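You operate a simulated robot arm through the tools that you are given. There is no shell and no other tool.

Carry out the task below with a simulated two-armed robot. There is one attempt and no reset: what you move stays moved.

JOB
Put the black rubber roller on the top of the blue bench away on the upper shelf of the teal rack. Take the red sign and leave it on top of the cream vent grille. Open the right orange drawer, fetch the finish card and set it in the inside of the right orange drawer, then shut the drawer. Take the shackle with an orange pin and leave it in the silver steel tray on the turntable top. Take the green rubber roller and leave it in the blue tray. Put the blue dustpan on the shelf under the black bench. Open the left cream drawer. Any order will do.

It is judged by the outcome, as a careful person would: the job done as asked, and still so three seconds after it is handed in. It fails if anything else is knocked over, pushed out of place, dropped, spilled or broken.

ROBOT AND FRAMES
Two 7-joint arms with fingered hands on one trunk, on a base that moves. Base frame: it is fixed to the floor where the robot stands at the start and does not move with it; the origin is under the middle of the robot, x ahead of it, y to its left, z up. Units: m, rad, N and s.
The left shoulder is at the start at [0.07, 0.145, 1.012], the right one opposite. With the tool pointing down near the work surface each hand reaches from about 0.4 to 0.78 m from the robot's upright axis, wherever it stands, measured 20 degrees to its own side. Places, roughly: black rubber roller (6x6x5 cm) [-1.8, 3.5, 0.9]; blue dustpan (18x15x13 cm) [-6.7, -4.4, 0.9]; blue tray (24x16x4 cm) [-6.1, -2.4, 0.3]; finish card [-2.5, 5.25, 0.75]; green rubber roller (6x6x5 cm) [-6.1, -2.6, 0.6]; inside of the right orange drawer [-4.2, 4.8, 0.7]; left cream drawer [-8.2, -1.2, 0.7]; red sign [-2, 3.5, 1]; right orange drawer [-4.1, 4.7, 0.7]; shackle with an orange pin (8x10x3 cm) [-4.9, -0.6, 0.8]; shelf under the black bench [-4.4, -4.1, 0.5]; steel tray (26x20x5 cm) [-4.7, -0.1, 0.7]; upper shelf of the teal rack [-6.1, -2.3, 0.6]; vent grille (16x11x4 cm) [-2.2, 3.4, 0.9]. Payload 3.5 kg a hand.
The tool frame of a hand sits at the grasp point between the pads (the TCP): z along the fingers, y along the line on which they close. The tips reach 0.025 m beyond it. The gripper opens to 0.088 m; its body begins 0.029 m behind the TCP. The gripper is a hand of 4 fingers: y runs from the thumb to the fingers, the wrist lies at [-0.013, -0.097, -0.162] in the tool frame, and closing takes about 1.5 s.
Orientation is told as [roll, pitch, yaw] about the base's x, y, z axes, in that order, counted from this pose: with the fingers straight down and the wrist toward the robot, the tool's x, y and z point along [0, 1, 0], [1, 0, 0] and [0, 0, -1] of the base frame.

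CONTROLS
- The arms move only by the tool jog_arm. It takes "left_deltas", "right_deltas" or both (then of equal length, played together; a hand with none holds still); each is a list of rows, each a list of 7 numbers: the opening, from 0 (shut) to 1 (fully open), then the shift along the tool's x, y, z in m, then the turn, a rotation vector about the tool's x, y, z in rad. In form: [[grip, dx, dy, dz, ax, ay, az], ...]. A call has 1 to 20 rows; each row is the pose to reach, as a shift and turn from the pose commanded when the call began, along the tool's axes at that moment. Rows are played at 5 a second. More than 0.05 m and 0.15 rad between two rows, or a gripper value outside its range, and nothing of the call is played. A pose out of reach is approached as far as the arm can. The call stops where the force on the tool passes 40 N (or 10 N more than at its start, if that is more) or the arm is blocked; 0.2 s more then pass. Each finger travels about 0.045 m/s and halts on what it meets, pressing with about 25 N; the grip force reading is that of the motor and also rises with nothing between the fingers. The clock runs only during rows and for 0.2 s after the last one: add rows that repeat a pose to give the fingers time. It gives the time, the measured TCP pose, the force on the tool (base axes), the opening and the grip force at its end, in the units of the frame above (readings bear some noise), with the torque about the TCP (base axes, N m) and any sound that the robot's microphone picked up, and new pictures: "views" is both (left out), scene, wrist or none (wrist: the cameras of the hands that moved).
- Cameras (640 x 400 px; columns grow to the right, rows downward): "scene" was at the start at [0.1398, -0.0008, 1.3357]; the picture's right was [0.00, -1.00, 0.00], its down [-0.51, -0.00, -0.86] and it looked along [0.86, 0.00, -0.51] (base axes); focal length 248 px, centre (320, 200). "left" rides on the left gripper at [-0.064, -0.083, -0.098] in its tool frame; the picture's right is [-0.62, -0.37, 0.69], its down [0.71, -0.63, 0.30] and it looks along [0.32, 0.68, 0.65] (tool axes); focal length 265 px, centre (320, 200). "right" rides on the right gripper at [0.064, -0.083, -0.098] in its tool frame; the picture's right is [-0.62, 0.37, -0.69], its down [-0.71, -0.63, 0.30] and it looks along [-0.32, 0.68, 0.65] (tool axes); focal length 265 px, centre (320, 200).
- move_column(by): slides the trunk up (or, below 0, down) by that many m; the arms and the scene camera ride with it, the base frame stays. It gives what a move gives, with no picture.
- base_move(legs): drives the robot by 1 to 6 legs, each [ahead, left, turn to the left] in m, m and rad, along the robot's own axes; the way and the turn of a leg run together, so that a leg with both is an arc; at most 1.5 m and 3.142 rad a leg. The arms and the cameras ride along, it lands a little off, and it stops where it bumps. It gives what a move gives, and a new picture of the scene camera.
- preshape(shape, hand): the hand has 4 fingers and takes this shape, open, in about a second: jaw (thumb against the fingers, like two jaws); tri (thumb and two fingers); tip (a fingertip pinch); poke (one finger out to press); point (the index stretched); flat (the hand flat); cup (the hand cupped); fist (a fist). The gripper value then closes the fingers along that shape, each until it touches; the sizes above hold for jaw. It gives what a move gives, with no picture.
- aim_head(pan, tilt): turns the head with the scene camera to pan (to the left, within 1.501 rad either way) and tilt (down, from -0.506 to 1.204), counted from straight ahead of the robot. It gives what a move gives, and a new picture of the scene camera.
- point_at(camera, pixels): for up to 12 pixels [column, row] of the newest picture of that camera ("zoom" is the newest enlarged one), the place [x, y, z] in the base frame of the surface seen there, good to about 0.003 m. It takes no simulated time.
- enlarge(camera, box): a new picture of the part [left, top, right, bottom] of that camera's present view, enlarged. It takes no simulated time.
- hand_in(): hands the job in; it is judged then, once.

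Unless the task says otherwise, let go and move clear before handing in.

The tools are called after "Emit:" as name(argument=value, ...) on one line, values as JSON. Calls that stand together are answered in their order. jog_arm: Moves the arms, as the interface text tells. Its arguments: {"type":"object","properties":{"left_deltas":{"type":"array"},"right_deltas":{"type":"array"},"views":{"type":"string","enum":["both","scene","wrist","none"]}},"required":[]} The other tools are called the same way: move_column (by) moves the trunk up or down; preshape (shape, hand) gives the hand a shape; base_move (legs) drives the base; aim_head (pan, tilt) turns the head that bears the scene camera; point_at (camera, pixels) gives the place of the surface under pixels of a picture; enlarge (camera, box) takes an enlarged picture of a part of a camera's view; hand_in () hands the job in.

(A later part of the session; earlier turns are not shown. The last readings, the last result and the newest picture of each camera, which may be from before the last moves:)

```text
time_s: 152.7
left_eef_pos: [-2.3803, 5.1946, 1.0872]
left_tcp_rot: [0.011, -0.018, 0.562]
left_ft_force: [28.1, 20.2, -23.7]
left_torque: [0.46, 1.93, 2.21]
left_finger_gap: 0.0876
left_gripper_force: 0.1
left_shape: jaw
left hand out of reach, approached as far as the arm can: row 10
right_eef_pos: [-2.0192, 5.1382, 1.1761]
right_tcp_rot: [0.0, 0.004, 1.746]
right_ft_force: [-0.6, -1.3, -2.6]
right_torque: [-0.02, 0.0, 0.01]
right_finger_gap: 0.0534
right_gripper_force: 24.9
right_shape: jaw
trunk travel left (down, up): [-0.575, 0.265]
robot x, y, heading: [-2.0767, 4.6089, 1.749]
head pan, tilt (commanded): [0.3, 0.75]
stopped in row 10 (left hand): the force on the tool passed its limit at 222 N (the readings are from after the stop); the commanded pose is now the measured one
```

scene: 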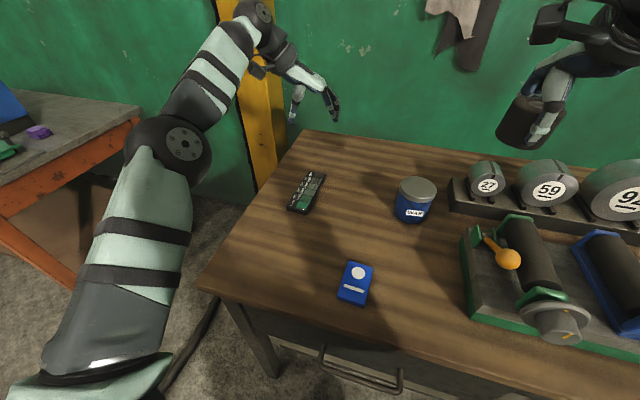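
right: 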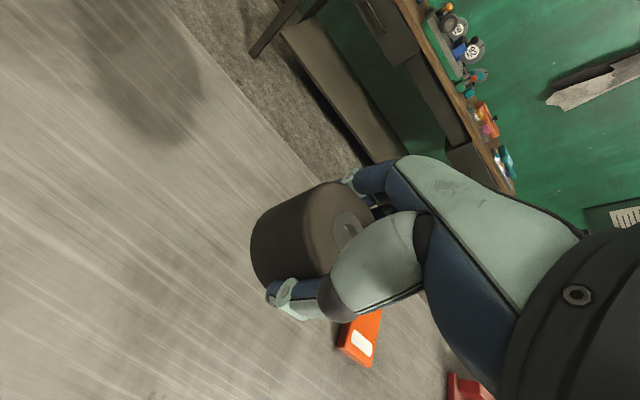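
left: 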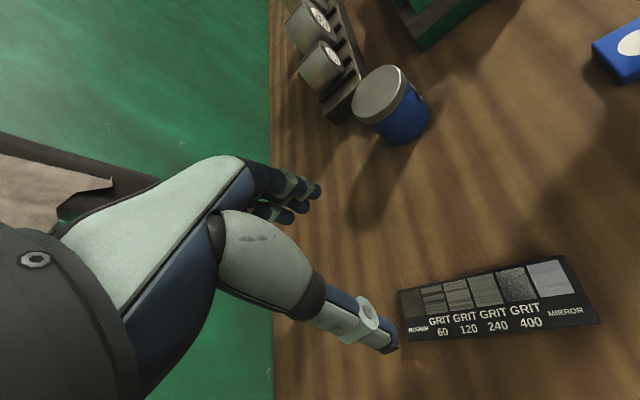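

The left forearm bumped the yellow post while turning (stopped at yaw 0.56); the card is untouched. I'll reverse the turn and draw the hand back, then approach the card from the left side where the forearm stays clear of the post.

Emit:
jog_arm(left_deltas=[[1, -0.012, 0, -0.01, 0, 0, -0.13], [1, -0.024, 0, -0.02, 0, 0, -0.26], [1, -0.036, 0, -0.03, 0, 0, -0.39], [1, -0.05, -0.001, -0.04, 0, 0, -0.52], [1, -0.062, -0.002, -0.05, 0, 0, -0.65], [1, -0.074, -0.002, -0.06, 0, 0, -0.78], [1, -0.086, -0.003, -0.07, 0, 0, -0.91], [1, -0.098, -0.004, -0.08, 0, 0, -1.04], [1, -0.11, -0.004, -0.089, 0, 0, -1.185], [1, -0.11, -0.004, -0.089, 0, 0, -1.185]])

```text
time_s: 154.9
left_eef_pos: [-2.3278, 5.0966, 1.1749]
left_tcp_rot: [-0.014, -0.015, 1.743]
left_ft_force: [-0.6, -0.3, 0.3]
left_torque: [-0.02, 0.02, 0.0]
left_finger_gap: 0.0877
left_gripper_force: 0.1
left_shape: jaw
right_eef_pos: [-2.019, 5.1366, 1.177]
right_tcp_rot: [-0.001, 0.003, 1.746]
right_ft_force: [0.0, -0.6, -2.4]
right_torque: [-0.03, -0.04, 0.0]
right_finger_gap: 0.0536
right_gripper_force: 25.3
right_shape: jaw
trunk travel left (down, up): [-0.575, 0.265]
robot x, y, heading: [-2.0761, 4.6048, 1.744]
head pan, tilt (commanded): [0.3, 0.75]
```

scene: 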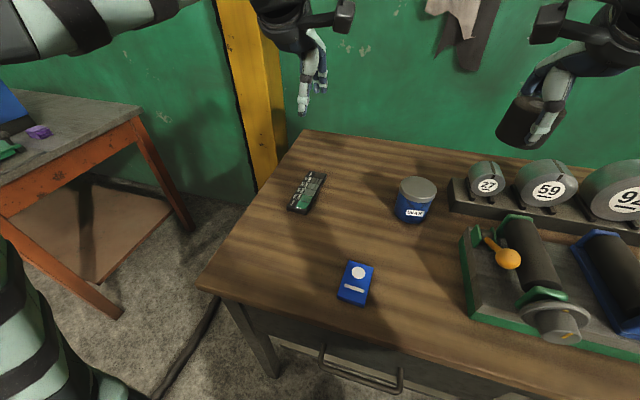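
left: 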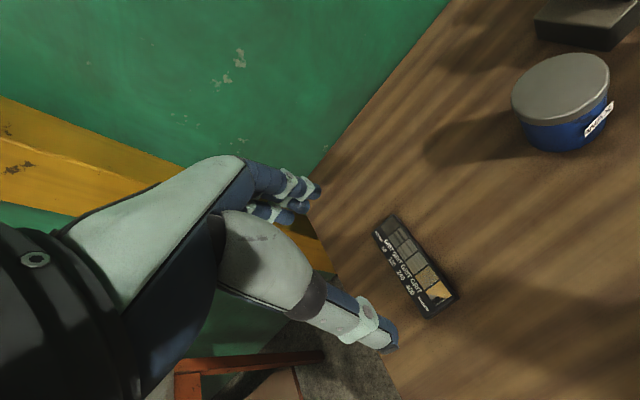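

Emit:
point_at(camera="scene", pixels=[[262, 160], [280, 150], [255, 60], [262, 186], [245, 130], [306, 190], [120, 315], [140, 115], [200, 280], [300, 133]])

```text
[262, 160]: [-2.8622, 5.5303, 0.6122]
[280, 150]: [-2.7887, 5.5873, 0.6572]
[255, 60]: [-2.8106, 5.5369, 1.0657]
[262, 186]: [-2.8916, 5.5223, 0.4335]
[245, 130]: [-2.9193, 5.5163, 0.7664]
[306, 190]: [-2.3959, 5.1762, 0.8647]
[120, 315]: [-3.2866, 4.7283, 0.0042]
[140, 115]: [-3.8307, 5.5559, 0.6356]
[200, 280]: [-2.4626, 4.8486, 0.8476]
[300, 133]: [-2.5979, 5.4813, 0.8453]
```

The post stands at about (-2.85, 5.52). I'll back off, slide left into the gap between the benches, turn right to heading ≈0.55, and move up beside the brown bench.

Emit:
base_move(legs=[[-0.3, 0, 0], [0, 0.8, 0], [0, 0, -1.19], [0, 0.49, 0], [0.2, 0, 0]])

Emit:
aim_head(pan=0.1, tilt=0.75)

```text
time_s: 166.0
left_eef_pos: [-2.6772, 4.99, 1.1753]
left_tcp_rot: [-0.015, -0.017, 0.532]
left_ft_force: [0.6, -0.7, -0.3]
left_torque: [-0.01, 0.0, -0.01]
left_finger_gap: 0.0879
left_gripper_force: 0.0
left_shape: jaw
right_eef_pos: [-2.5297, 4.718, 1.1768]
right_tcp_rot: [-0.003, 0.002, 0.536]
right_ft_force: [-0.2, 0.8, -2.1]
right_torque: [0.01, 0.03, 0.0]
right_finger_gap: 0.0538
right_gripper_force: 25.2
right_shape: jaw
trunk travel left (down, up): [-0.575, 0.265]
robot x, y, heading: [-3.0438, 4.5828, 0.536]
head pan, tilt (commanded): [0.3, 0.75]
stopped in leg 4: the robot was blocked; the commanded pose is now the measured one
```

scene: 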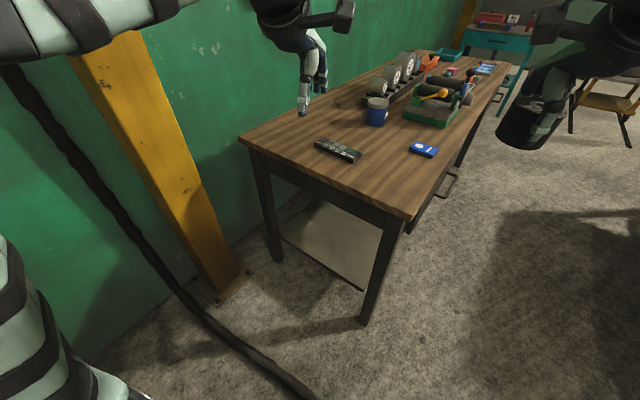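

```text
time_s: 166.8
left_eef_pos: [-2.6746, 4.9869, 1.1741]
left_tcp_rot: [-0.012, -0.016, 0.529]
left_ft_force: [1.2, -0.5, -0.4]
left_torque: [-0.02, 0.02, -0.03]
left_finger_gap: 0.0875
left_gripper_force: 0.1
left_shape: jaw
right_eef_pos: [-2.5269, 4.714, 1.1759]
right_tcp_rot: [0.002, 0.003, 0.535]
right_ft_force: [0.4, 0.0, -3.0]
right_torque: [-0.01, 0.03, 0.0]
right_finger_gap: 0.0533
right_gripper_force: 25.1
right_shape: jaw
trunk travel left (down, up): [-0.575, 0.265]
robot x, y, heading: [-3.044, 4.5778, 0.536]
head pan, tilt (commanded): [0.099, 0.75]
```

scene: 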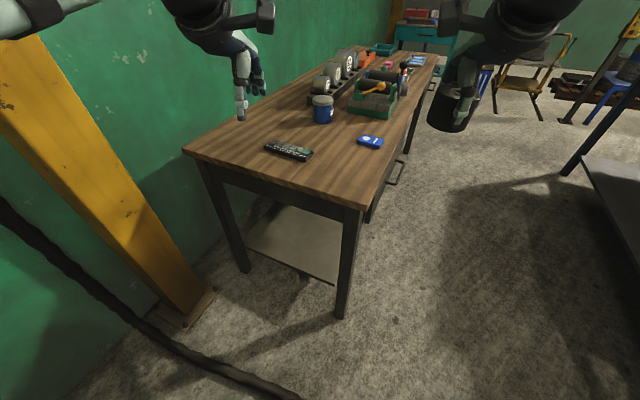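

The base touched the orange bench's right leg (near (-3.29, 4.70)) and stopped. Going straight ahead takes me away from it and toward the card; moving 0.24 m.

Emit:
base_move(legs=[[0.24, 0, 0]])

Emit:
aim_head(pan=0.15, tilt=0.85)

```text
time_s: 168.5
left_eef_pos: [-2.4676, 5.109, 1.1761]
left_tcp_rot: [-0.013, -0.021, 0.531]
left_ft_force: [0.5, -0.3, 0.4]
left_torque: [-0.02, -0.01, -0.01]
left_finger_gap: 0.0877
left_gripper_force: 0.0
left_shape: jaw
right_eef_pos: [-2.3213, 4.8351, 1.1778]
right_tcp_rot: [0.002, 0.001, 0.532]
right_ft_force: [0.4, -0.6, -3.0]
right_torque: [0.03, 0.03, -0.02]
right_finger_gap: 0.0533
right_gripper_force: 25.0
right_shape: jaw
trunk travel left (down, up): [-0.575, 0.265]
robot x, y, heading: [-2.8341, 4.7035, 0.53]
head pan, tilt (commanded): [0.099, 0.75]
```

scene: 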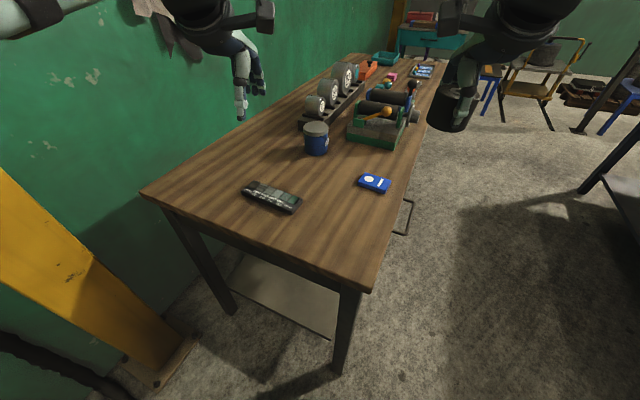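

```text
time_s: 169.2
left_eef_pos: [-2.4664, 5.1088, 1.1743]
left_tcp_rot: [-0.012, -0.015, 0.532]
left_ft_force: [-0.2, -0.7, -0.5]
left_torque: [0.02, -0.03, -0.02]
left_finger_gap: 0.0876
left_gripper_force: 0.0
left_shape: jaw
right_eef_pos: [-2.319, 4.837, 1.1756]
right_tcp_rot: [0.002, 0.002, 0.533]
right_ft_force: [0.5, -0.3, -2.9]
right_torque: [-0.02, 0.02, -0.01]
right_finger_gap: 0.0534
right_gripper_force: 26.0
right_shape: jaw
trunk travel left (down, up): [-0.575, 0.265]
robot x, y, heading: [-2.8387, 4.6999, 0.534]
head pan, tilt (commanded): [0.15, 0.85]
```

scene: 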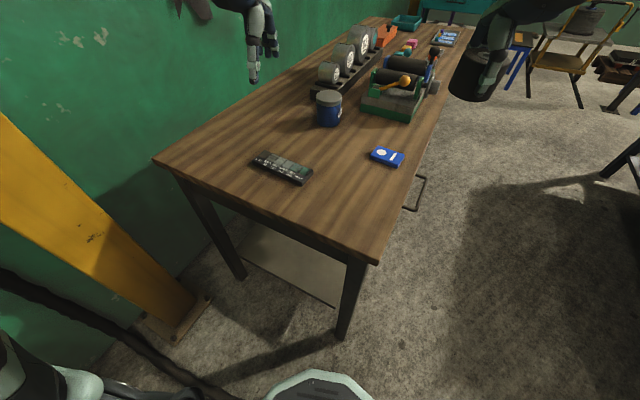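

The left TCP is at (-2.466, 5.109) with yaw 0.53; the card needs (-2.397, 5.183) at yaw 0.13. I'll move over it, turning 0.40 rad, down to z≈1.0.

Emit:
jog_arm(left_deltas=[[1, 0.005, 0.018, 0.02, 0, 0, 0.07], [1, 0.01, 0.035, 0.05, 0, 0, 0.14], [1, 0.015, 0.052, 0.08, 0, 0, 0.21], [1, 0.02, 0.07, 0.11, 0, 0, 0.28], [1, 0.025, 0.085, 0.14, 0, 0, 0.35], [1, 0.0288, 0.0974, 0.17, 0, 0, 0.4], [1, 0.0288, 0.0974, 0.17, 0, 0, 0.4], [1, 0.0288, 0.0974, 0.17, 0, 0, 0.4]])

```text
time_s: 171.0
left_eef_pos: [-2.3925, 5.185, 1.0072]
left_tcp_rot: [-0.004, -0.02, 0.129]
left_ft_force: [0.3, 0.6, -0.3]
left_torque: [0.0, 0.02, 0.02]
left_finger_gap: 0.0877
left_gripper_force: 0.0
left_shape: jaw
right_eef_pos: [-2.3194, 4.8361, 1.1769]
right_tcp_rot: [0.001, 0.002, 0.532]
right_ft_force: [0.8, 0.4, -3.5]
right_torque: [-0.02, 0.02, 0.01]
right_finger_gap: 0.0536
right_gripper_force: 25.0
right_shape: jaw
trunk travel left (down, up): [-0.575, 0.265]
robot x, y, heading: [-2.8389, 4.7041, 0.532]
head pan, tilt (commanded): [0.15, 0.85]
```

scene: 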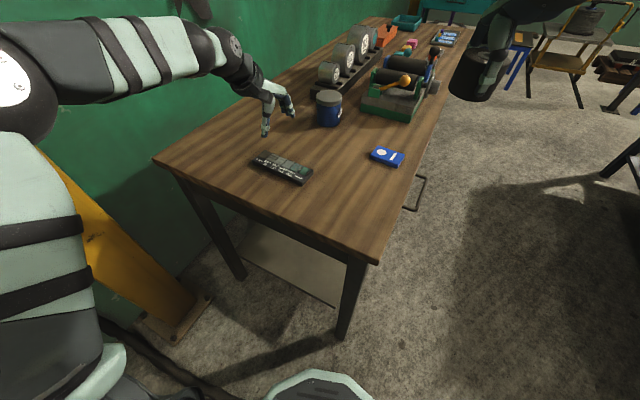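
left: 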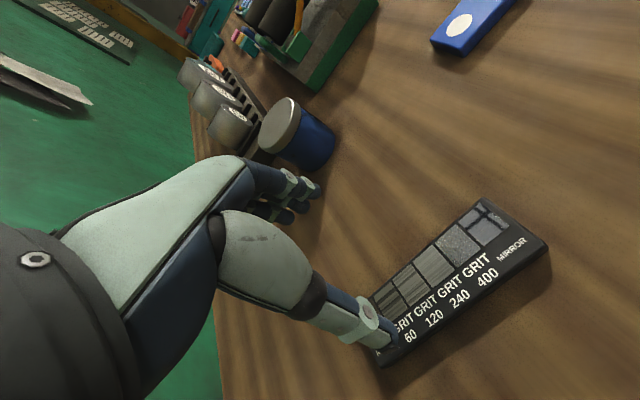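

The card spans roughly (375,355) to (548,245) in the wrist view, and my TCP line hits the card top at about (428,274). I'll measure the card's edges from here.

Emit:
point_at(camera="left", pixels=[[428, 274], [483, 200], [545, 243], [420, 245], [500, 280], [455, 300], [440, 260], [465, 275], [400, 350], [430, 330]])

```text
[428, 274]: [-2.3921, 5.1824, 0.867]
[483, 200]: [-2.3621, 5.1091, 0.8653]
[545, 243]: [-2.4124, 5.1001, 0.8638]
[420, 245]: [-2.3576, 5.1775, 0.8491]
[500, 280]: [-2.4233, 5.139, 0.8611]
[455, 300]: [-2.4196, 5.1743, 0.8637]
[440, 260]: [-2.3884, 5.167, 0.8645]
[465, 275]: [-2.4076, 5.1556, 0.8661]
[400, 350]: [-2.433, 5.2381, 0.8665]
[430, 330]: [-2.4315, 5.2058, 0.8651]
```

The card centre measures (-2.3976, 5.184), so I need 5 mm more to the left. Adjusting, leveling, and lowering to TCP z≈0.879, then closing while watching the force.

Emit:
jog_arm(left_deltas=[[1, 0, -0.005, 0.03, 0.02, 0, 0], [1, 0, -0.005, 0.06, 0.02, 0, 0], [1, 0, -0.005, 0.09, 0.02, 0, 0], [1, 0, -0.005, 0.115, 0.02, 0, 0], [1, 0, -0.005, 0.128, 0.02, 0, 0], [1, 0, -0.005, 0.128, 0.02, 0, 0]])

```text
time_s: 172.4
left_eef_pos: [-2.3971, 5.1805, 0.8795]
left_tcp_rot: [-0.004, -0.001, 0.131]
left_ft_force: [-0.5, 0.6, 0.0]
left_torque: [-0.01, 0.0, 0.02]
left_finger_gap: 0.0877
left_gripper_force: 0.1
left_shape: jaw
right_eef_pos: [-2.3197, 4.8352, 1.1773]
right_tcp_rot: [0.002, 0.001, 0.532]
right_ft_force: [0.8, -0.2, -3.2]
right_torque: [0.02, -0.03, 0.0]
right_finger_gap: 0.0533
right_gripper_force: 24.8
right_shape: jaw
trunk travel left (down, up): [-0.575, 0.265]
robot x, y, heading: [-2.8363, 4.6999, 0.535]
head pan, tilt (commanded): [0.15, 0.85]
```

scene: 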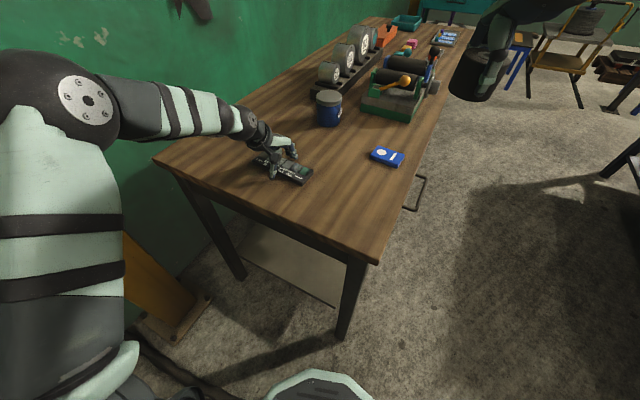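
left: 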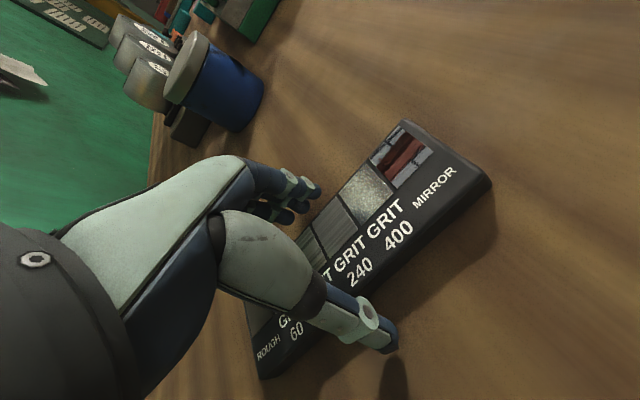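

The thumb and fingers straddle the card without touching. Closing now.

Emit:
jog_arm(left_deltas=[[0.6, 0, 0, 0, 0, 0, 0], [0.3, 0, 0, 0, 0, 0, 0], [0, 0, 0, 0, 0, 0, 0], [0, 0, 0, 0, 0, 0, 0], [0, 0, 0, 0, 0, 0, 0], [0, 0, 0, 0, 0, 0, 0]])

```text
time_s: 173.8
left_eef_pos: [-2.3985, 5.1818, 0.8802]
left_tcp_rot: [-0.006, -0.001, 0.129]
left_ft_force: [0.6, 0.2, -0.5]
left_torque: [-0.04, 0.04, -0.01]
left_finger_gap: 0.0521
left_gripper_force: 25.3
left_shape: jaw
right_eef_pos: [-2.3201, 4.8359, 1.1753]
right_tcp_rot: [0.002, 0.002, 0.532]
right_ft_force: [0.5, 0.1, -3.5]
right_torque: [0.01, 0.04, -0.01]
right_finger_gap: 0.0534
right_gripper_force: 25.1
right_shape: jaw
trunk travel left (down, up): [-0.575, 0.265]
robot x, y, heading: [-2.8389, 4.7031, 0.53]
head pan, tilt (commanded): [0.15, 0.85]
```

scene: 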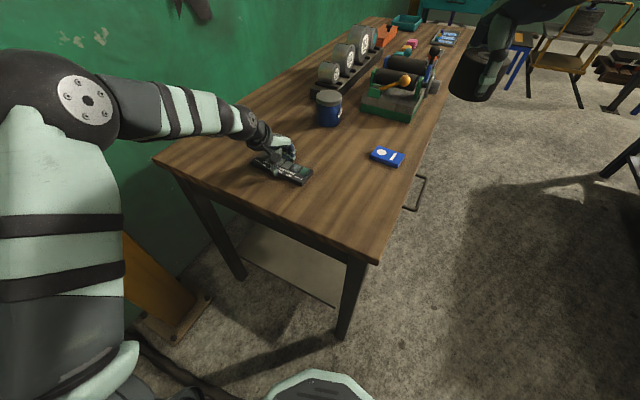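
left: 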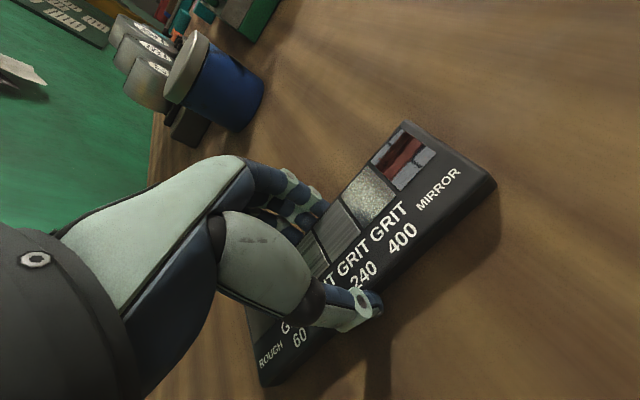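

The card is gripped (gap 0.052, 25 N). Lifting it 0.12 m to check the hold.

Emit:
jog_arm(left_deltas=[[0, 0, 0, -0.02, 0, 0, 0], [0, 0, 0, -0.05, 0, 0, 0], [0, 0, 0, -0.09, 0, 0, 0], [0, 0, 0, -0.13, 0, 0, 0], [0, 0, 0, -0.17, 0, 0, 0], [0, 0, -0.03, -0.21, 0, 0, 0], [0, 0, -0.06, -0.24, 0, 0, 0], [0, 0, -0.06, -0.24, 0, 0, 0]])

```text
time_s: 175.6
left_eef_pos: [-2.4558, 5.1762, 1.1225]
left_tcp_rot: [-0.005, 0.001, 0.129]
left_ft_force: [0.6, -0.6, -1.2]
left_torque: [-0.02, -0.01, -0.03]
left_finger_gap: 0.0518
left_gripper_force: 24.9
left_shape: jaw
right_eef_pos: [-2.319, 4.8363, 1.1763]
right_tcp_rot: [0.003, 0.005, 0.534]
right_ft_force: [0.4, 0.1, -4.1]
right_torque: [0.02, 0.04, -0.01]
right_finger_gap: 0.0535
right_gripper_force: 24.7
right_shape: jaw
trunk travel left (down, up): [-0.575, 0.265]
robot x, y, heading: [-2.8387, 4.7051, 0.532]
head pan, tilt (commanded): [0.15, 0.85]
```

scene: 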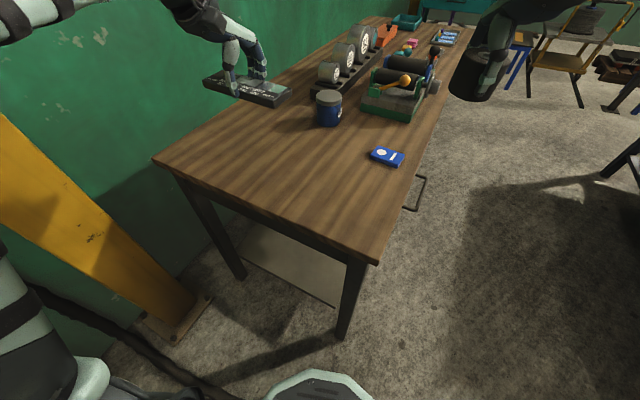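
left: 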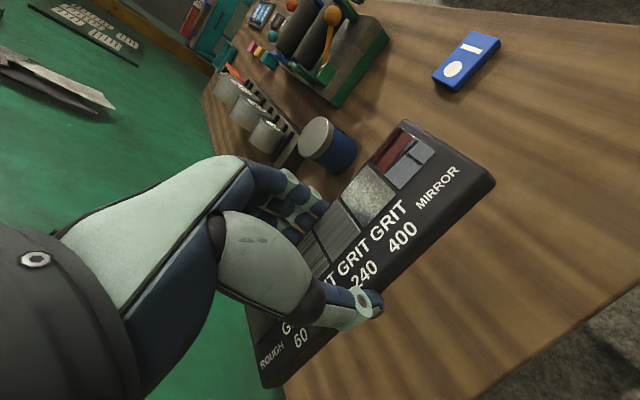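

The card hangs level in the left hand. I'll slide right out of the gap, turn back to face the orange bench, and drive diagonally to the spot in front of the drawer.

Emit:
base_move(legs=[[0, -0.5, 0], [0, 0, 1.23], [-0.335, 1.301, 0]])

Emit:
aim_head(pan=0.2, tilt=0.75)

```text
time_s: 188.0
left_eef_pos: [-4.1005, 4.2059, 1.1215]
left_tcp_rot: [-0.005, -0.001, 1.352]
left_ft_force: [-0.4, -0.9, -1.1]
left_torque: [0.02, -0.03, -0.01]
left_finger_gap: 0.0517
left_gripper_force: 25.3
left_shape: jaw
right_eef_pos: [-3.7335, 4.2184, 1.1768]
right_tcp_rot: [0.001, 0.003, 1.757]
right_ft_force: [-0.6, -0.2, -2.6]
right_torque: [-0.04, -0.01, -0.01]
right_finger_gap: 0.0534
right_gripper_force: 24.9
right_shape: jaw
trunk travel left (down, up): [-0.575, 0.265]
robot x, y, heading: [-3.7849, 3.6878, 1.757]
head pan, tilt (commanded): [0.15, 0.85]
```

scene: 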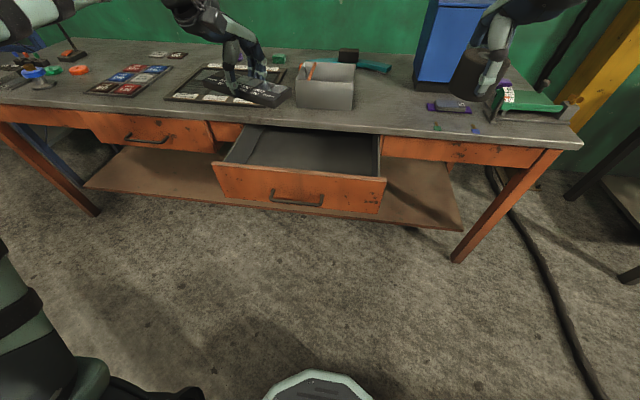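

```text
time_s: 188.7
left_eef_pos: [-4.1012, 4.2054, 1.1231]
left_tcp_rot: [-0.006, 0.0, 1.352]
left_ft_force: [0.0, 0.2, -1.2]
left_torque: [-0.04, 0.03, -0.03]
left_finger_gap: 0.052
left_gripper_force: 24.8
left_shape: jaw
right_eef_pos: [-3.7344, 4.2188, 1.1769]
right_tcp_rot: [0.001, 0.003, 1.755]
right_ft_force: [0.0, -0.7, -2.1]
right_torque: [-0.04, 0.0, 0.0]
right_finger_gap: 0.0534
right_gripper_force: 25.2
right_shape: jaw
trunk travel left (down, up): [-0.575, 0.265]
robot x, y, heading: [-3.7879, 3.6894, 1.759]
head pan, tilt (commanded): [0.201, 0.75]
```

scene: 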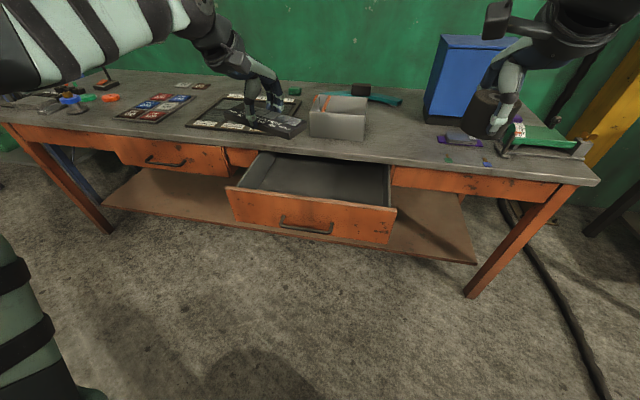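

I'm back in front of the drawer with the card held at about (255,115). I'll move 0.06 m closer, square the hand with the drawer, and hover over the opening at z≈0.95.

Emit:
base_move(legs=[[0.06, 0, 0]])

Emit:
jog_arm(left_deltas=[[0, 0, 0.03, 0.02, 0, 0, -0.085], [0, 0, 0.06, 0.05, 0, 0, -0.17], [0, 0, 0.09, 0.08, 0, 0, -0.255], [0, 0, 0.12, 0.11, 0, 0, -0.34], [0, 0, 0.1536, 0.14, 0, 0, -0.426], [0, 0, 0.1536, 0.17, 0, 0, -0.426], [0, 0, 0.1536, 0.17, 0, 0, -0.426]])

```text
time_s: 189.6
left_eef_pos: [-4.1101, 4.2635, 1.1229]
left_tcp_rot: [-0.004, -0.002, 1.351]
left_ft_force: [0.4, 0.2, -1.3]
left_torque: [0.01, -0.01, 0.01]
left_finger_gap: 0.0519
left_gripper_force: 25.4
left_shape: jaw
right_eef_pos: [-3.7436, 4.2775, 1.1777]
right_tcp_rot: [0.003, -0.001, 1.754]
right_ft_force: [0.0, 0.3, -3.1]
right_torque: [0.0, 0.0, 0.05]
right_finger_gap: 0.0533
right_gripper_force: 25.3
right_shape: jaw
trunk travel left (down, up): [-0.575, 0.265]
robot x, y, heading: [-3.8017, 3.7497, 1.761]
head pan, tilt (commanded): [0.201, 0.75]
```

scene: 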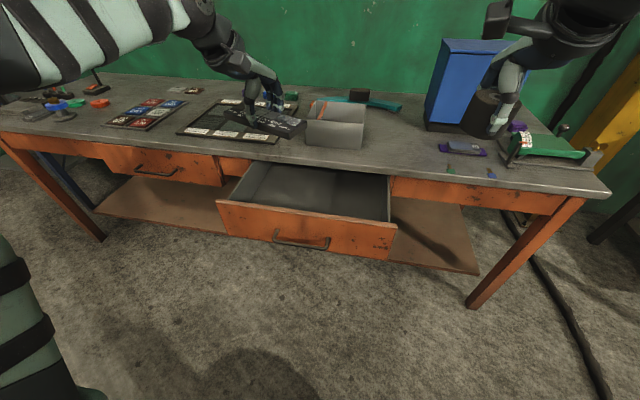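

```text
time_s: 191.2
left_eef_pos: [-4.0743, 4.416, 0.951]
left_tcp_rot: [-0.004, 0.002, 1.779]
left_ft_force: [-0.2, -0.5, -1.7]
left_torque: [-0.05, 0.0, 0.01]
left_finger_gap: 0.0518
left_gripper_force: 25.0
left_shape: jaw
right_eef_pos: [-3.7445, 4.2774, 1.1773]
right_tcp_rot: [0.001, 0.002, 1.753]
right_ft_force: [0.5, 0.5, -3.9]
right_torque: [-0.02, 0.03, 0.0]
right_finger_gap: 0.0532
right_gripper_force: 25.1
right_shape: jaw
trunk travel left (down, up): [-0.575, 0.265]
robot x, y, heading: [-3.8002, 3.7468, 1.756]
head pan, tilt (commanded): [0.201, 0.75]
```

scene: 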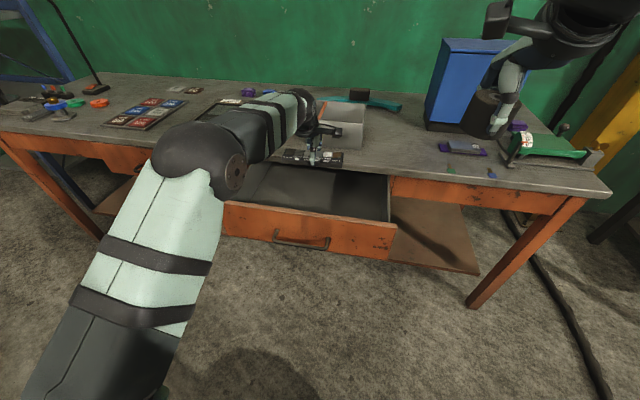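
left: 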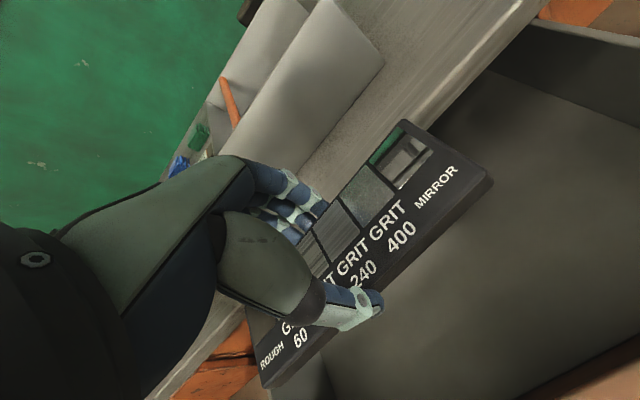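

The hand is squared over the opening at z 0.951. I'll measure the bench edge and drawer panel from the wrist camera before going lower.

Emit:
point_at(camera="left", pixels=[[500, 60], [440, 110], [600, 365], [480, 390], [520, 250], [600, 200], [230, 320], [560, 90]])

Emit:
enlarge(camera="scene", box=[210, 110, 420, 260])

```text
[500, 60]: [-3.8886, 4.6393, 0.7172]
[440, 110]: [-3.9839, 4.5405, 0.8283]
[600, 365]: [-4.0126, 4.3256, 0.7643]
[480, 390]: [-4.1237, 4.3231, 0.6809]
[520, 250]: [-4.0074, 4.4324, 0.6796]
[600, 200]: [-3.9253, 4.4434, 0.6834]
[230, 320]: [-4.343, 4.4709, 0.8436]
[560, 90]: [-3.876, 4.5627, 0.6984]
```

```text
2.67 times, centred on (315, 185) of scene
```

zoom: 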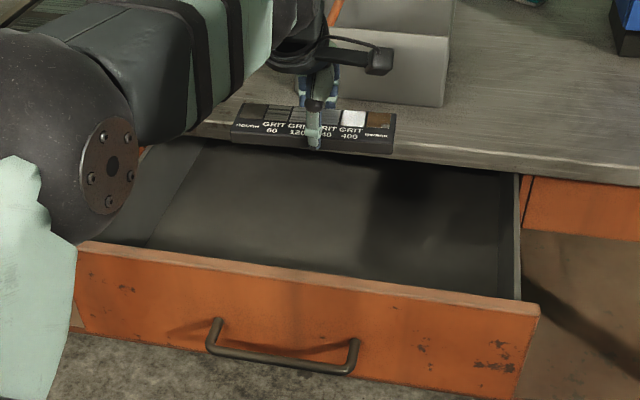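

The opening is about 0.21 m deep and my hand is centred in it, but wrist clearance over the lip is thin. I'll dip the fingertips behind the front panel (TCP z≈0.79) and draw the drawer out a further ~0.09 m with the thumb's back.

Emit:
jog_arm(left_deltas=[[0, 0, 0, 0.04, 0, 0, 0], [0, 0, 0, 0.08, 0, 0, 0], [0, 0, 0, 0.12, 0, 0, 0], [0, 0, 0, 0.16, 0, 0, 0], [0, 0, -0.02, 0.16, 0, 0, 0], [0, 0, -0.035, 0.16, 0, 0, 0], [0, 0, -0.05, 0.16, 0, 0, 0], [0, 0, -0.065, 0.16, 0, 0, 0], [0, 0, -0.08, 0.16, 0, 0, 0]])

```text
time_s: 193.2
left_eef_pos: [-4.0592, 4.3359, 0.7919]
left_tcp_rot: [-0.003, 0.002, 1.777]
left_ft_force: [-0.2, 1.0, -1.3]
left_torque: [-0.01, 0.02, 0.01]
left_finger_gap: 0.0519
left_gripper_force: 25.0
left_shape: jaw
right_eef_pos: [-3.7441, 4.2779, 1.1769]
right_tcp_rot: [0.001, 0.002, 1.754]
right_ft_force: [-0.1, -0.5, -3.5]
right_torque: [0.0, 0.02, 0.04]
right_finger_gap: 0.0532
right_gripper_force: 25.3
right_shape: jaw
trunk travel left (down, up): [-0.575, 0.265]
robot x, y, heading: [-3.7971, 3.7464, 1.757]
head pan, tilt (commanded): [0.201, 0.75]
```

scene: 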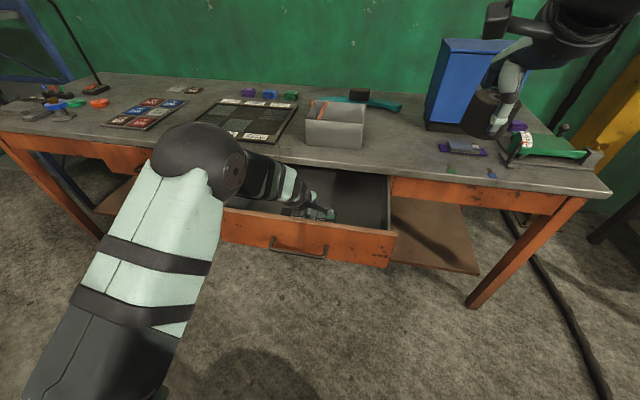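
left: 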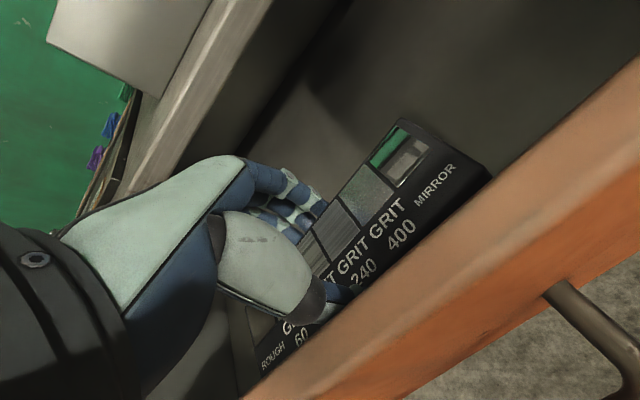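

The thumb is right behind the panel with almost no force yet. Continuing the pull another 0.09 m slowly.

Emit:
jog_arm(left_deltas=[[0, 0, -0.015, 0, 0, 0, 0], [0, 0, -0.03, 0, 0, 0, 0], [0, 0, -0.045, 0, 0, 0, 0], [0, 0, -0.06, 0, 0, 0, 0], [0, 0, -0.075, 0, 0, 0, 0], [0, 0, -0.09, 0, 0, 0, 0], [0, 0, -0.09, 0, 0, 0, 0]])

```text
time_s: 194.8
left_eef_pos: [-4.0418, 4.2486, 0.7932]
left_tcp_rot: [-0.003, 0.003, 1.775]
left_ft_force: [0.3, 0.9, -1.2]
left_torque: [-0.02, 0.02, -0.02]
left_finger_gap: 0.0522
left_gripper_force: 24.9
left_shape: jaw
right_eef_pos: [-3.7449, 4.2778, 1.1755]
right_tcp_rot: [0.003, 0.001, 1.754]
right_ft_force: [0.0, -0.4, -2.7]
right_torque: [-0.05, 0.02, 0.0]
right_finger_gap: 0.0534
right_gripper_force: 24.7
right_shape: jaw
trunk travel left (down, up): [-0.575, 0.265]
robot x, y, heading: [-3.794, 3.7437, 1.753]
head pan, tilt (commanded): [0.201, 0.75]
```

scene: 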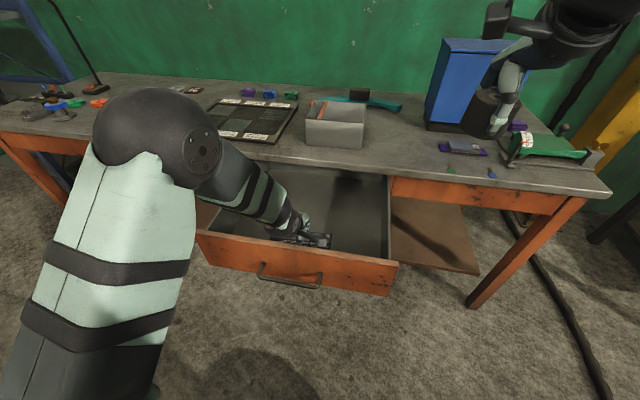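
left: 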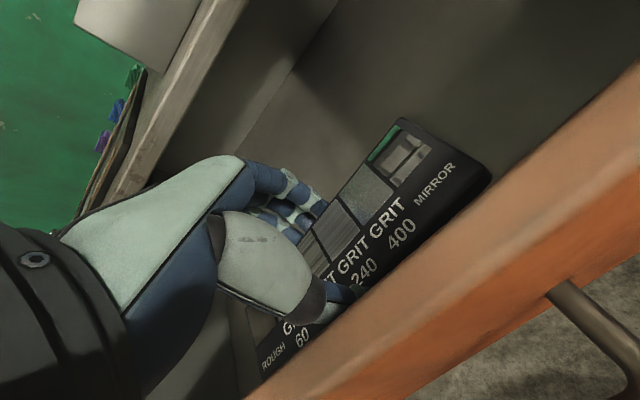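

The drawer is now about 0.31 m open. I'll move the card forward 0.12 m into the middle of the opening and lower it to just above the drawer floor.

Emit:
jog_arm(left_deltas=[[0, 0, 0.04, 0, 0, 0, 0], [0, 0, 0.08, 0, 0, 0, 0], [0, 0, 0.12, 0, 0, 0, 0], [0, 0, 0.12, 0.025, 0, 0, 0], [0, 0, 0.12, 0.05, 0, 0, 0], [0, 0, 0.12, 0.07, 0, 0, 0], [0, 0, 0.12, 0.075, 0, 0, 0], [0, 0, 0.12, 0.078, 0, 0, 0]])

```text
time_s: 196.6
left_eef_pos: [-4.0643, 4.3657, 0.7141]
left_tcp_rot: [-0.004, 0.002, 1.777]
left_ft_force: [0.8, -0.2, -1.0]
left_torque: [-0.03, 0.0, -0.01]
left_finger_gap: 0.052
left_gripper_force: 25.0
left_shape: jaw
right_eef_pos: [-3.7445, 4.2787, 1.177]
right_tcp_rot: [0.002, 0.003, 1.754]
right_ft_force: [-0.1, 0.1, -2.7]
right_torque: [-0.07, 0.02, 0.03]
right_finger_gap: 0.0535
right_gripper_force: 25.5
right_shape: jaw
trunk travel left (down, up): [-0.575, 0.265]
robot x, y, heading: [-3.7943, 3.7455, 1.756]
head pan, tilt (commanded): [0.201, 0.75]
```

scene: 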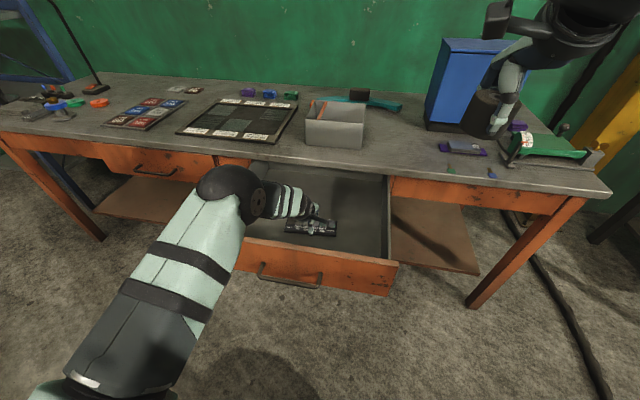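
left: 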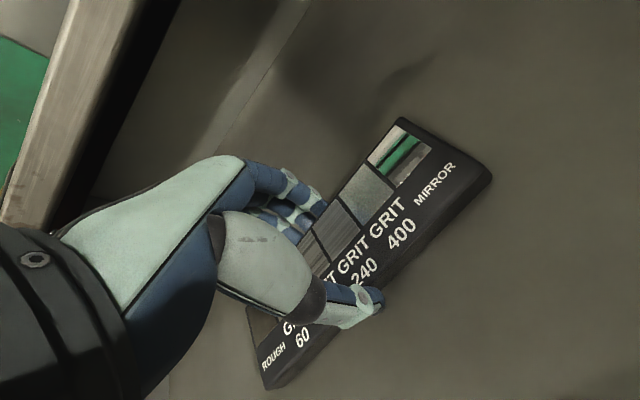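

The card hovers about 2 mm above the drawer floor. Lowering a touch more, opening a little, and rising.

Emit:
jog_arm(left_deltas=[[0, 0, 0, 0.002, 0, 0, 0], [0, 0, 0, 0.003, 0, 0, 0], [0.65, 0, 0, 0.003, 0, 0, 0], [0.8, 0, 0, 0.003, 0, 0, 0], [0.85, 0, 0, 0.003, 0, 0, 0], [0.85, 0, 0, 0.003, 0, 0, 0], [0.85, 0, 0, -0.03, 0, 0, 0], [0.85, 0, 0, -0.07, 0, 0, 0], [0.85, 0, 0, -0.11, 0, 0, 0], [0.85, 0, 0, -0.15, 0, 0, 0], [0.85, 0, 0, -0.19, 0, 0, 0], [0.85, 0, 0, -0.22, 0, 0, 0]])

```text
time_s: 199.2
left_eef_pos: [-4.0642, 4.3652, 0.9332]
left_tcp_rot: [-0.002, 0.002, 1.776]
left_ft_force: [0.6, 0.2, -0.1]
left_torque: [0.02, -0.04, 0.0]
left_finger_gap: 0.0746
left_gripper_force: 0.0
left_shape: jaw
right_eef_pos: [-3.7427, 4.278, 1.1763]
right_tcp_rot: [0.001, 0.0, 1.753]
right_ft_force: [-0.7, -0.5, -2.3]
right_torque: [-0.05, 0.04, 0.0]
right_finger_gap: 0.0532
right_gripper_force: 25.1
right_shape: jaw
trunk travel left (down, up): [-0.575, 0.265]
robot x, y, heading: [-3.7966, 3.7456, 1.76]
head pan, tilt (commanded): [0.201, 0.75]
```

scene: 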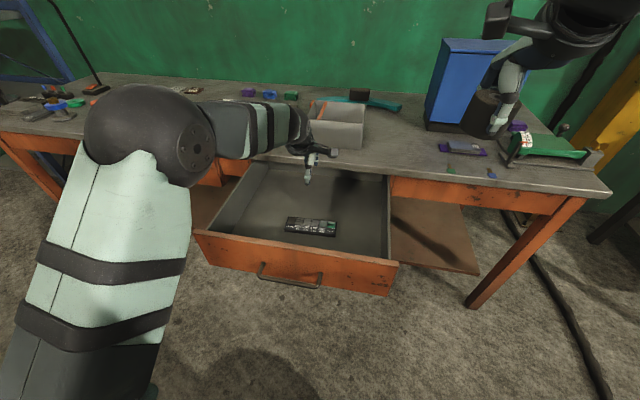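
left: 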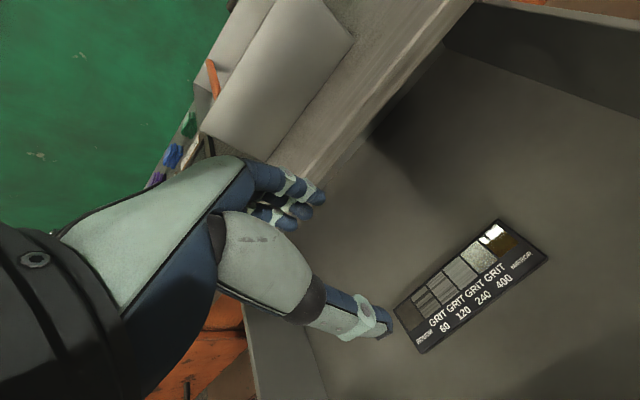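

The card lies in the drawer at (312,227). Now to shut it: I'll measure the panel's present position first.

Emit:
point_at(camera="scene", pixels=[[300, 245], [350, 254], [250, 238], [300, 268], [360, 280], [320, 277], [265, 265], [312, 227]])

```text
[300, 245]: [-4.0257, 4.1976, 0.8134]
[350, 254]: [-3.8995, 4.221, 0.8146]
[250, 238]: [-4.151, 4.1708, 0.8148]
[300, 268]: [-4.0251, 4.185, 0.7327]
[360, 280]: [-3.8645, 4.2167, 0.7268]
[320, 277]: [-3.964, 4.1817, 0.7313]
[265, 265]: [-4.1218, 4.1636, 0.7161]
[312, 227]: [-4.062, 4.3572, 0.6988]
```

The panel face is at y≈4.187 and must travel about 0.34 m to shut. I'll raise the hand a bit, back the base 0.1 m, and bring the closed hand down in front of the panel.

Emit:
jog_arm(left_deltas=[[0.5, 0, -0.03, -0.03, 0, 0, 0], [0, 0, -0.07, -0.05, 0, 0, 0], [0, 0, -0.11, -0.05, 0, 0, 0], [0, 0, -0.15, -0.05, 0, 0, 0], [0, 0, -0.15, -0.05, 0, 0, 0], [0, 0, -0.15, -0.05, 0, 0, 0]], views="none")

Emit:
base_move(legs=[[-0.11, 0, 0]])

```text
time_s: 200.6
left_eef_pos: [-4.0325, 4.2203, 0.9842]
left_tcp_rot: [-0.004, 0.002, 1.778]
left_ft_force: [-0.3, 0.4, 0.7]
left_torque: [-0.01, 0.0, -0.02]
left_finger_gap: 0.0
left_gripper_force: 24.9
left_shape: jaw
right_eef_pos: [-3.7448, 4.278, 1.1773]
right_tcp_rot: [0.002, 0.002, 1.755]
right_ft_force: [0.0, -0.2, -3.0]
right_torque: [-0.03, 0.02, -0.02]
right_finger_gap: 0.0533
right_gripper_force: 25.3
right_shape: jaw
trunk travel left (down, up): [-0.575, 0.265]
robot x, y, heading: [-3.797, 3.7456, 1.757]
head pan, tilt (commanded): [0.201, 0.75]
```

```text
time_s: 201.8
left_eef_pos: [-4.0111, 4.115, 0.9848]
left_tcp_rot: [-0.003, 0.004, 1.773]
left_ft_force: [-0.2, -0.9, -0.7]
left_torque: [-0.02, 0.03, 0.01]
left_finger_gap: 0.0002
left_gripper_force: 25.1
left_shape: jaw
right_eef_pos: [-3.723, 4.1736, 1.177]
right_tcp_rot: [0.002, 0.002, 1.751]
right_ft_force: [0.4, -0.8, -2.7]
right_torque: [0.01, 0.0, 0.01]
right_finger_gap: 0.0532
right_gripper_force: 24.8
right_shape: jaw
trunk travel left (down, up): [-0.575, 0.265]
robot x, y, heading: [-3.7756, 3.6357, 1.755]
head pan, tilt (commanded): [0.201, 0.75]
```

scene: 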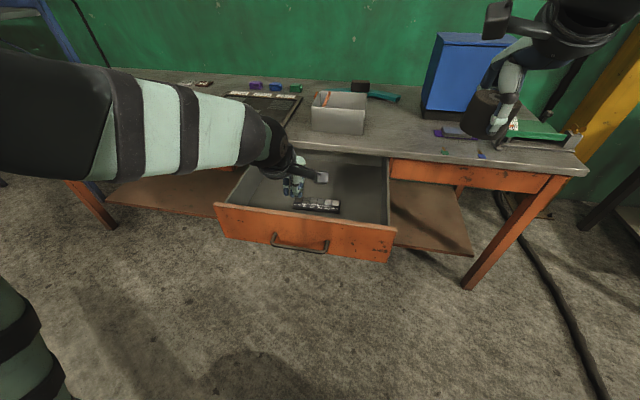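

The closed hand is at (-4.011, 4.115, 0.985), just in front of the panel. Lowering it to z≈0.78, above the bar but below the panel's top.

Emit:
jog_arm(left_deltas=[[0, 0, -0.02, 0.04, 0, 0, 0], [0, 0, -0.02, 0.08, 0, 0, 0], [0, 0, -0.02, 0.12, 0, 0, 0], [0, 0, -0.02, 0.16, 0, 0, 0], [0, 0, -0.02, 0.203, 0, 0, 0], [0, 0, -0.02, 0.203, 0, 0, 0]])

```text
time_s: 203.2
left_eef_pos: [-4.0077, 4.094, 0.785]
left_tcp_rot: [-0.004, 0.003, 1.774]
left_ft_force: [-0.2, 0.4, -0.3]
left_torque: [-0.02, 0.0, 0.01]
left_finger_gap: 0.0
left_gripper_force: 25.4
left_shape: jaw
right_eef_pos: [-3.7234, 4.1728, 1.1785]
right_tcp_rot: [0.002, 0.002, 1.751]
right_ft_force: [0.1, 0.8, -4.0]
right_torque: [0.0, 0.03, -0.02]
right_finger_gap: 0.0534
right_gripper_force: 24.7
right_shape: jaw
trunk travel left (down, up): [-0.575, 0.265]
robot x, y, heading: [-3.7795, 3.6418, 1.749]
head pan, tilt (commanded): [0.201, 0.75]
```

scene: 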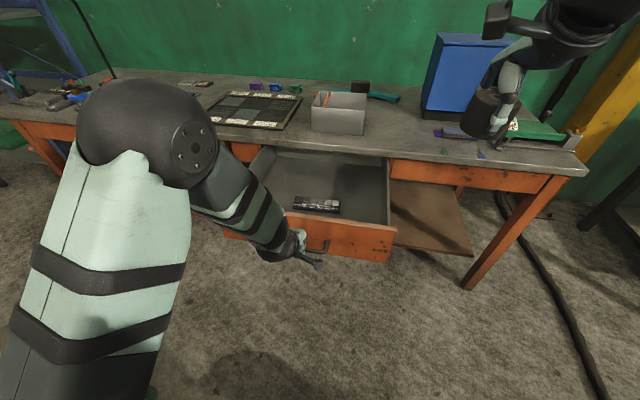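
left: 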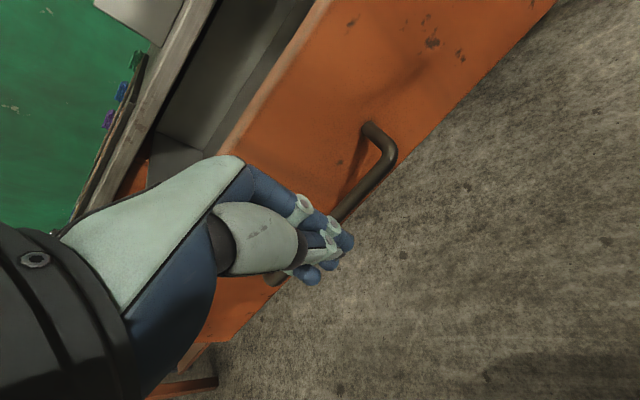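

The closed fingers are in front of the panel just above the bar. Pushing ahead slowly with the arm.

Emit:
jog_arm(left_deltas=[[0, 0, 0.02, 0, 0, 0, 0], [0, 0, 0.04, 0, 0, 0, 0], [0, 0, 0.06, 0, 0, 0, 0], [0, 0, 0.08, 0, 0, 0, 0], [0, 0, 0.1, 0, 0, 0, 0], [0, 0, 0.12, 0, 0, 0, 0], [0, 0, 0.14, 0, 0, 0, 0], [0, 0, 0.16, 0, 0, 0, 0], [0, 0, 0.18, 0, 0, 0, 0], [0, 0, 0.2, 0, 0, 0, 0], [0, 0, 0.22, 0, 0, 0, 0]])

```text
time_s: 205.6
left_eef_pos: [-4.0501, 4.3117, 0.7802]
left_tcp_rot: [-0.001, 0.002, 1.774]
left_ft_force: [0.4, 0.2, -0.1]
left_torque: [0.0, 0.0, -0.01]
left_finger_gap: 0.0
left_gripper_force: 25.2
left_shape: jaw
right_eef_pos: [-3.7225, 4.1742, 1.1761]
right_tcp_rot: [0.001, 0.002, 1.75]
right_ft_force: [0.4, 0.4, -2.7]
right_torque: [-0.02, 0.0, -0.03]
right_finger_gap: 0.0532
right_gripper_force: 24.7
right_shape: jaw
trunk travel left (down, up): [-0.575, 0.265]
robot x, y, heading: [-3.7757, 3.6401, 1.751]
head pan, tilt (commanded): [0.201, 0.75]
```

scene: 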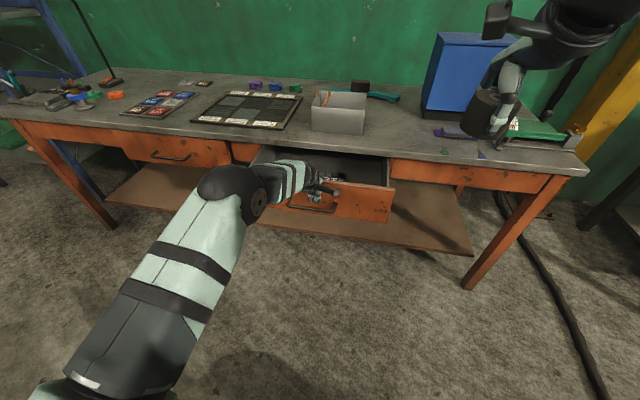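
left: 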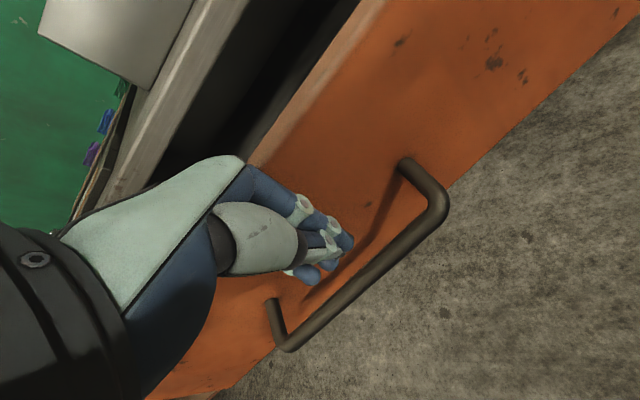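

The drawer is more than half shut and the fingers press the panel above the bar. I'll push the rest by driving ahead 0.14 m.

Emit:
base_move(legs=[[0.14, 0, 0]])

```text
time_s: 206.9
left_eef_pos: [-4.0722, 4.4464, 0.7825]
left_tcp_rot: [-0.004, 0.001, 1.772]
left_ft_force: [0.7, -0.1, -0.1]
left_torque: [-0.02, -0.01, 0.01]
left_finger_gap: 0.0001
left_gripper_force: 25.3
left_shape: jaw
right_eef_pos: [-3.7462, 4.3067, 1.1777]
right_tcp_rot: [0.002, 0.0, 1.75]
right_ft_force: [-0.4, 0.5, -2.9]
right_torque: [-0.02, -0.03, 0.02]
right_finger_gap: 0.0533
right_gripper_force: 24.6
right_shape: jaw
trunk travel left (down, up): [-0.575, 0.265]
robot x, y, heading: [-3.7994, 3.7758, 1.746]
head pan, tilt (commanded): [0.201, 0.75]
```

scene: 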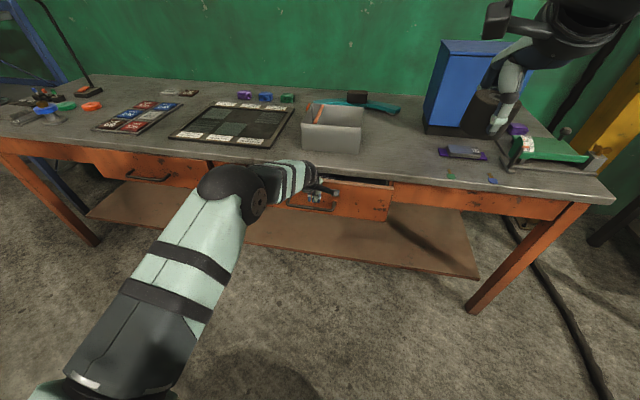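

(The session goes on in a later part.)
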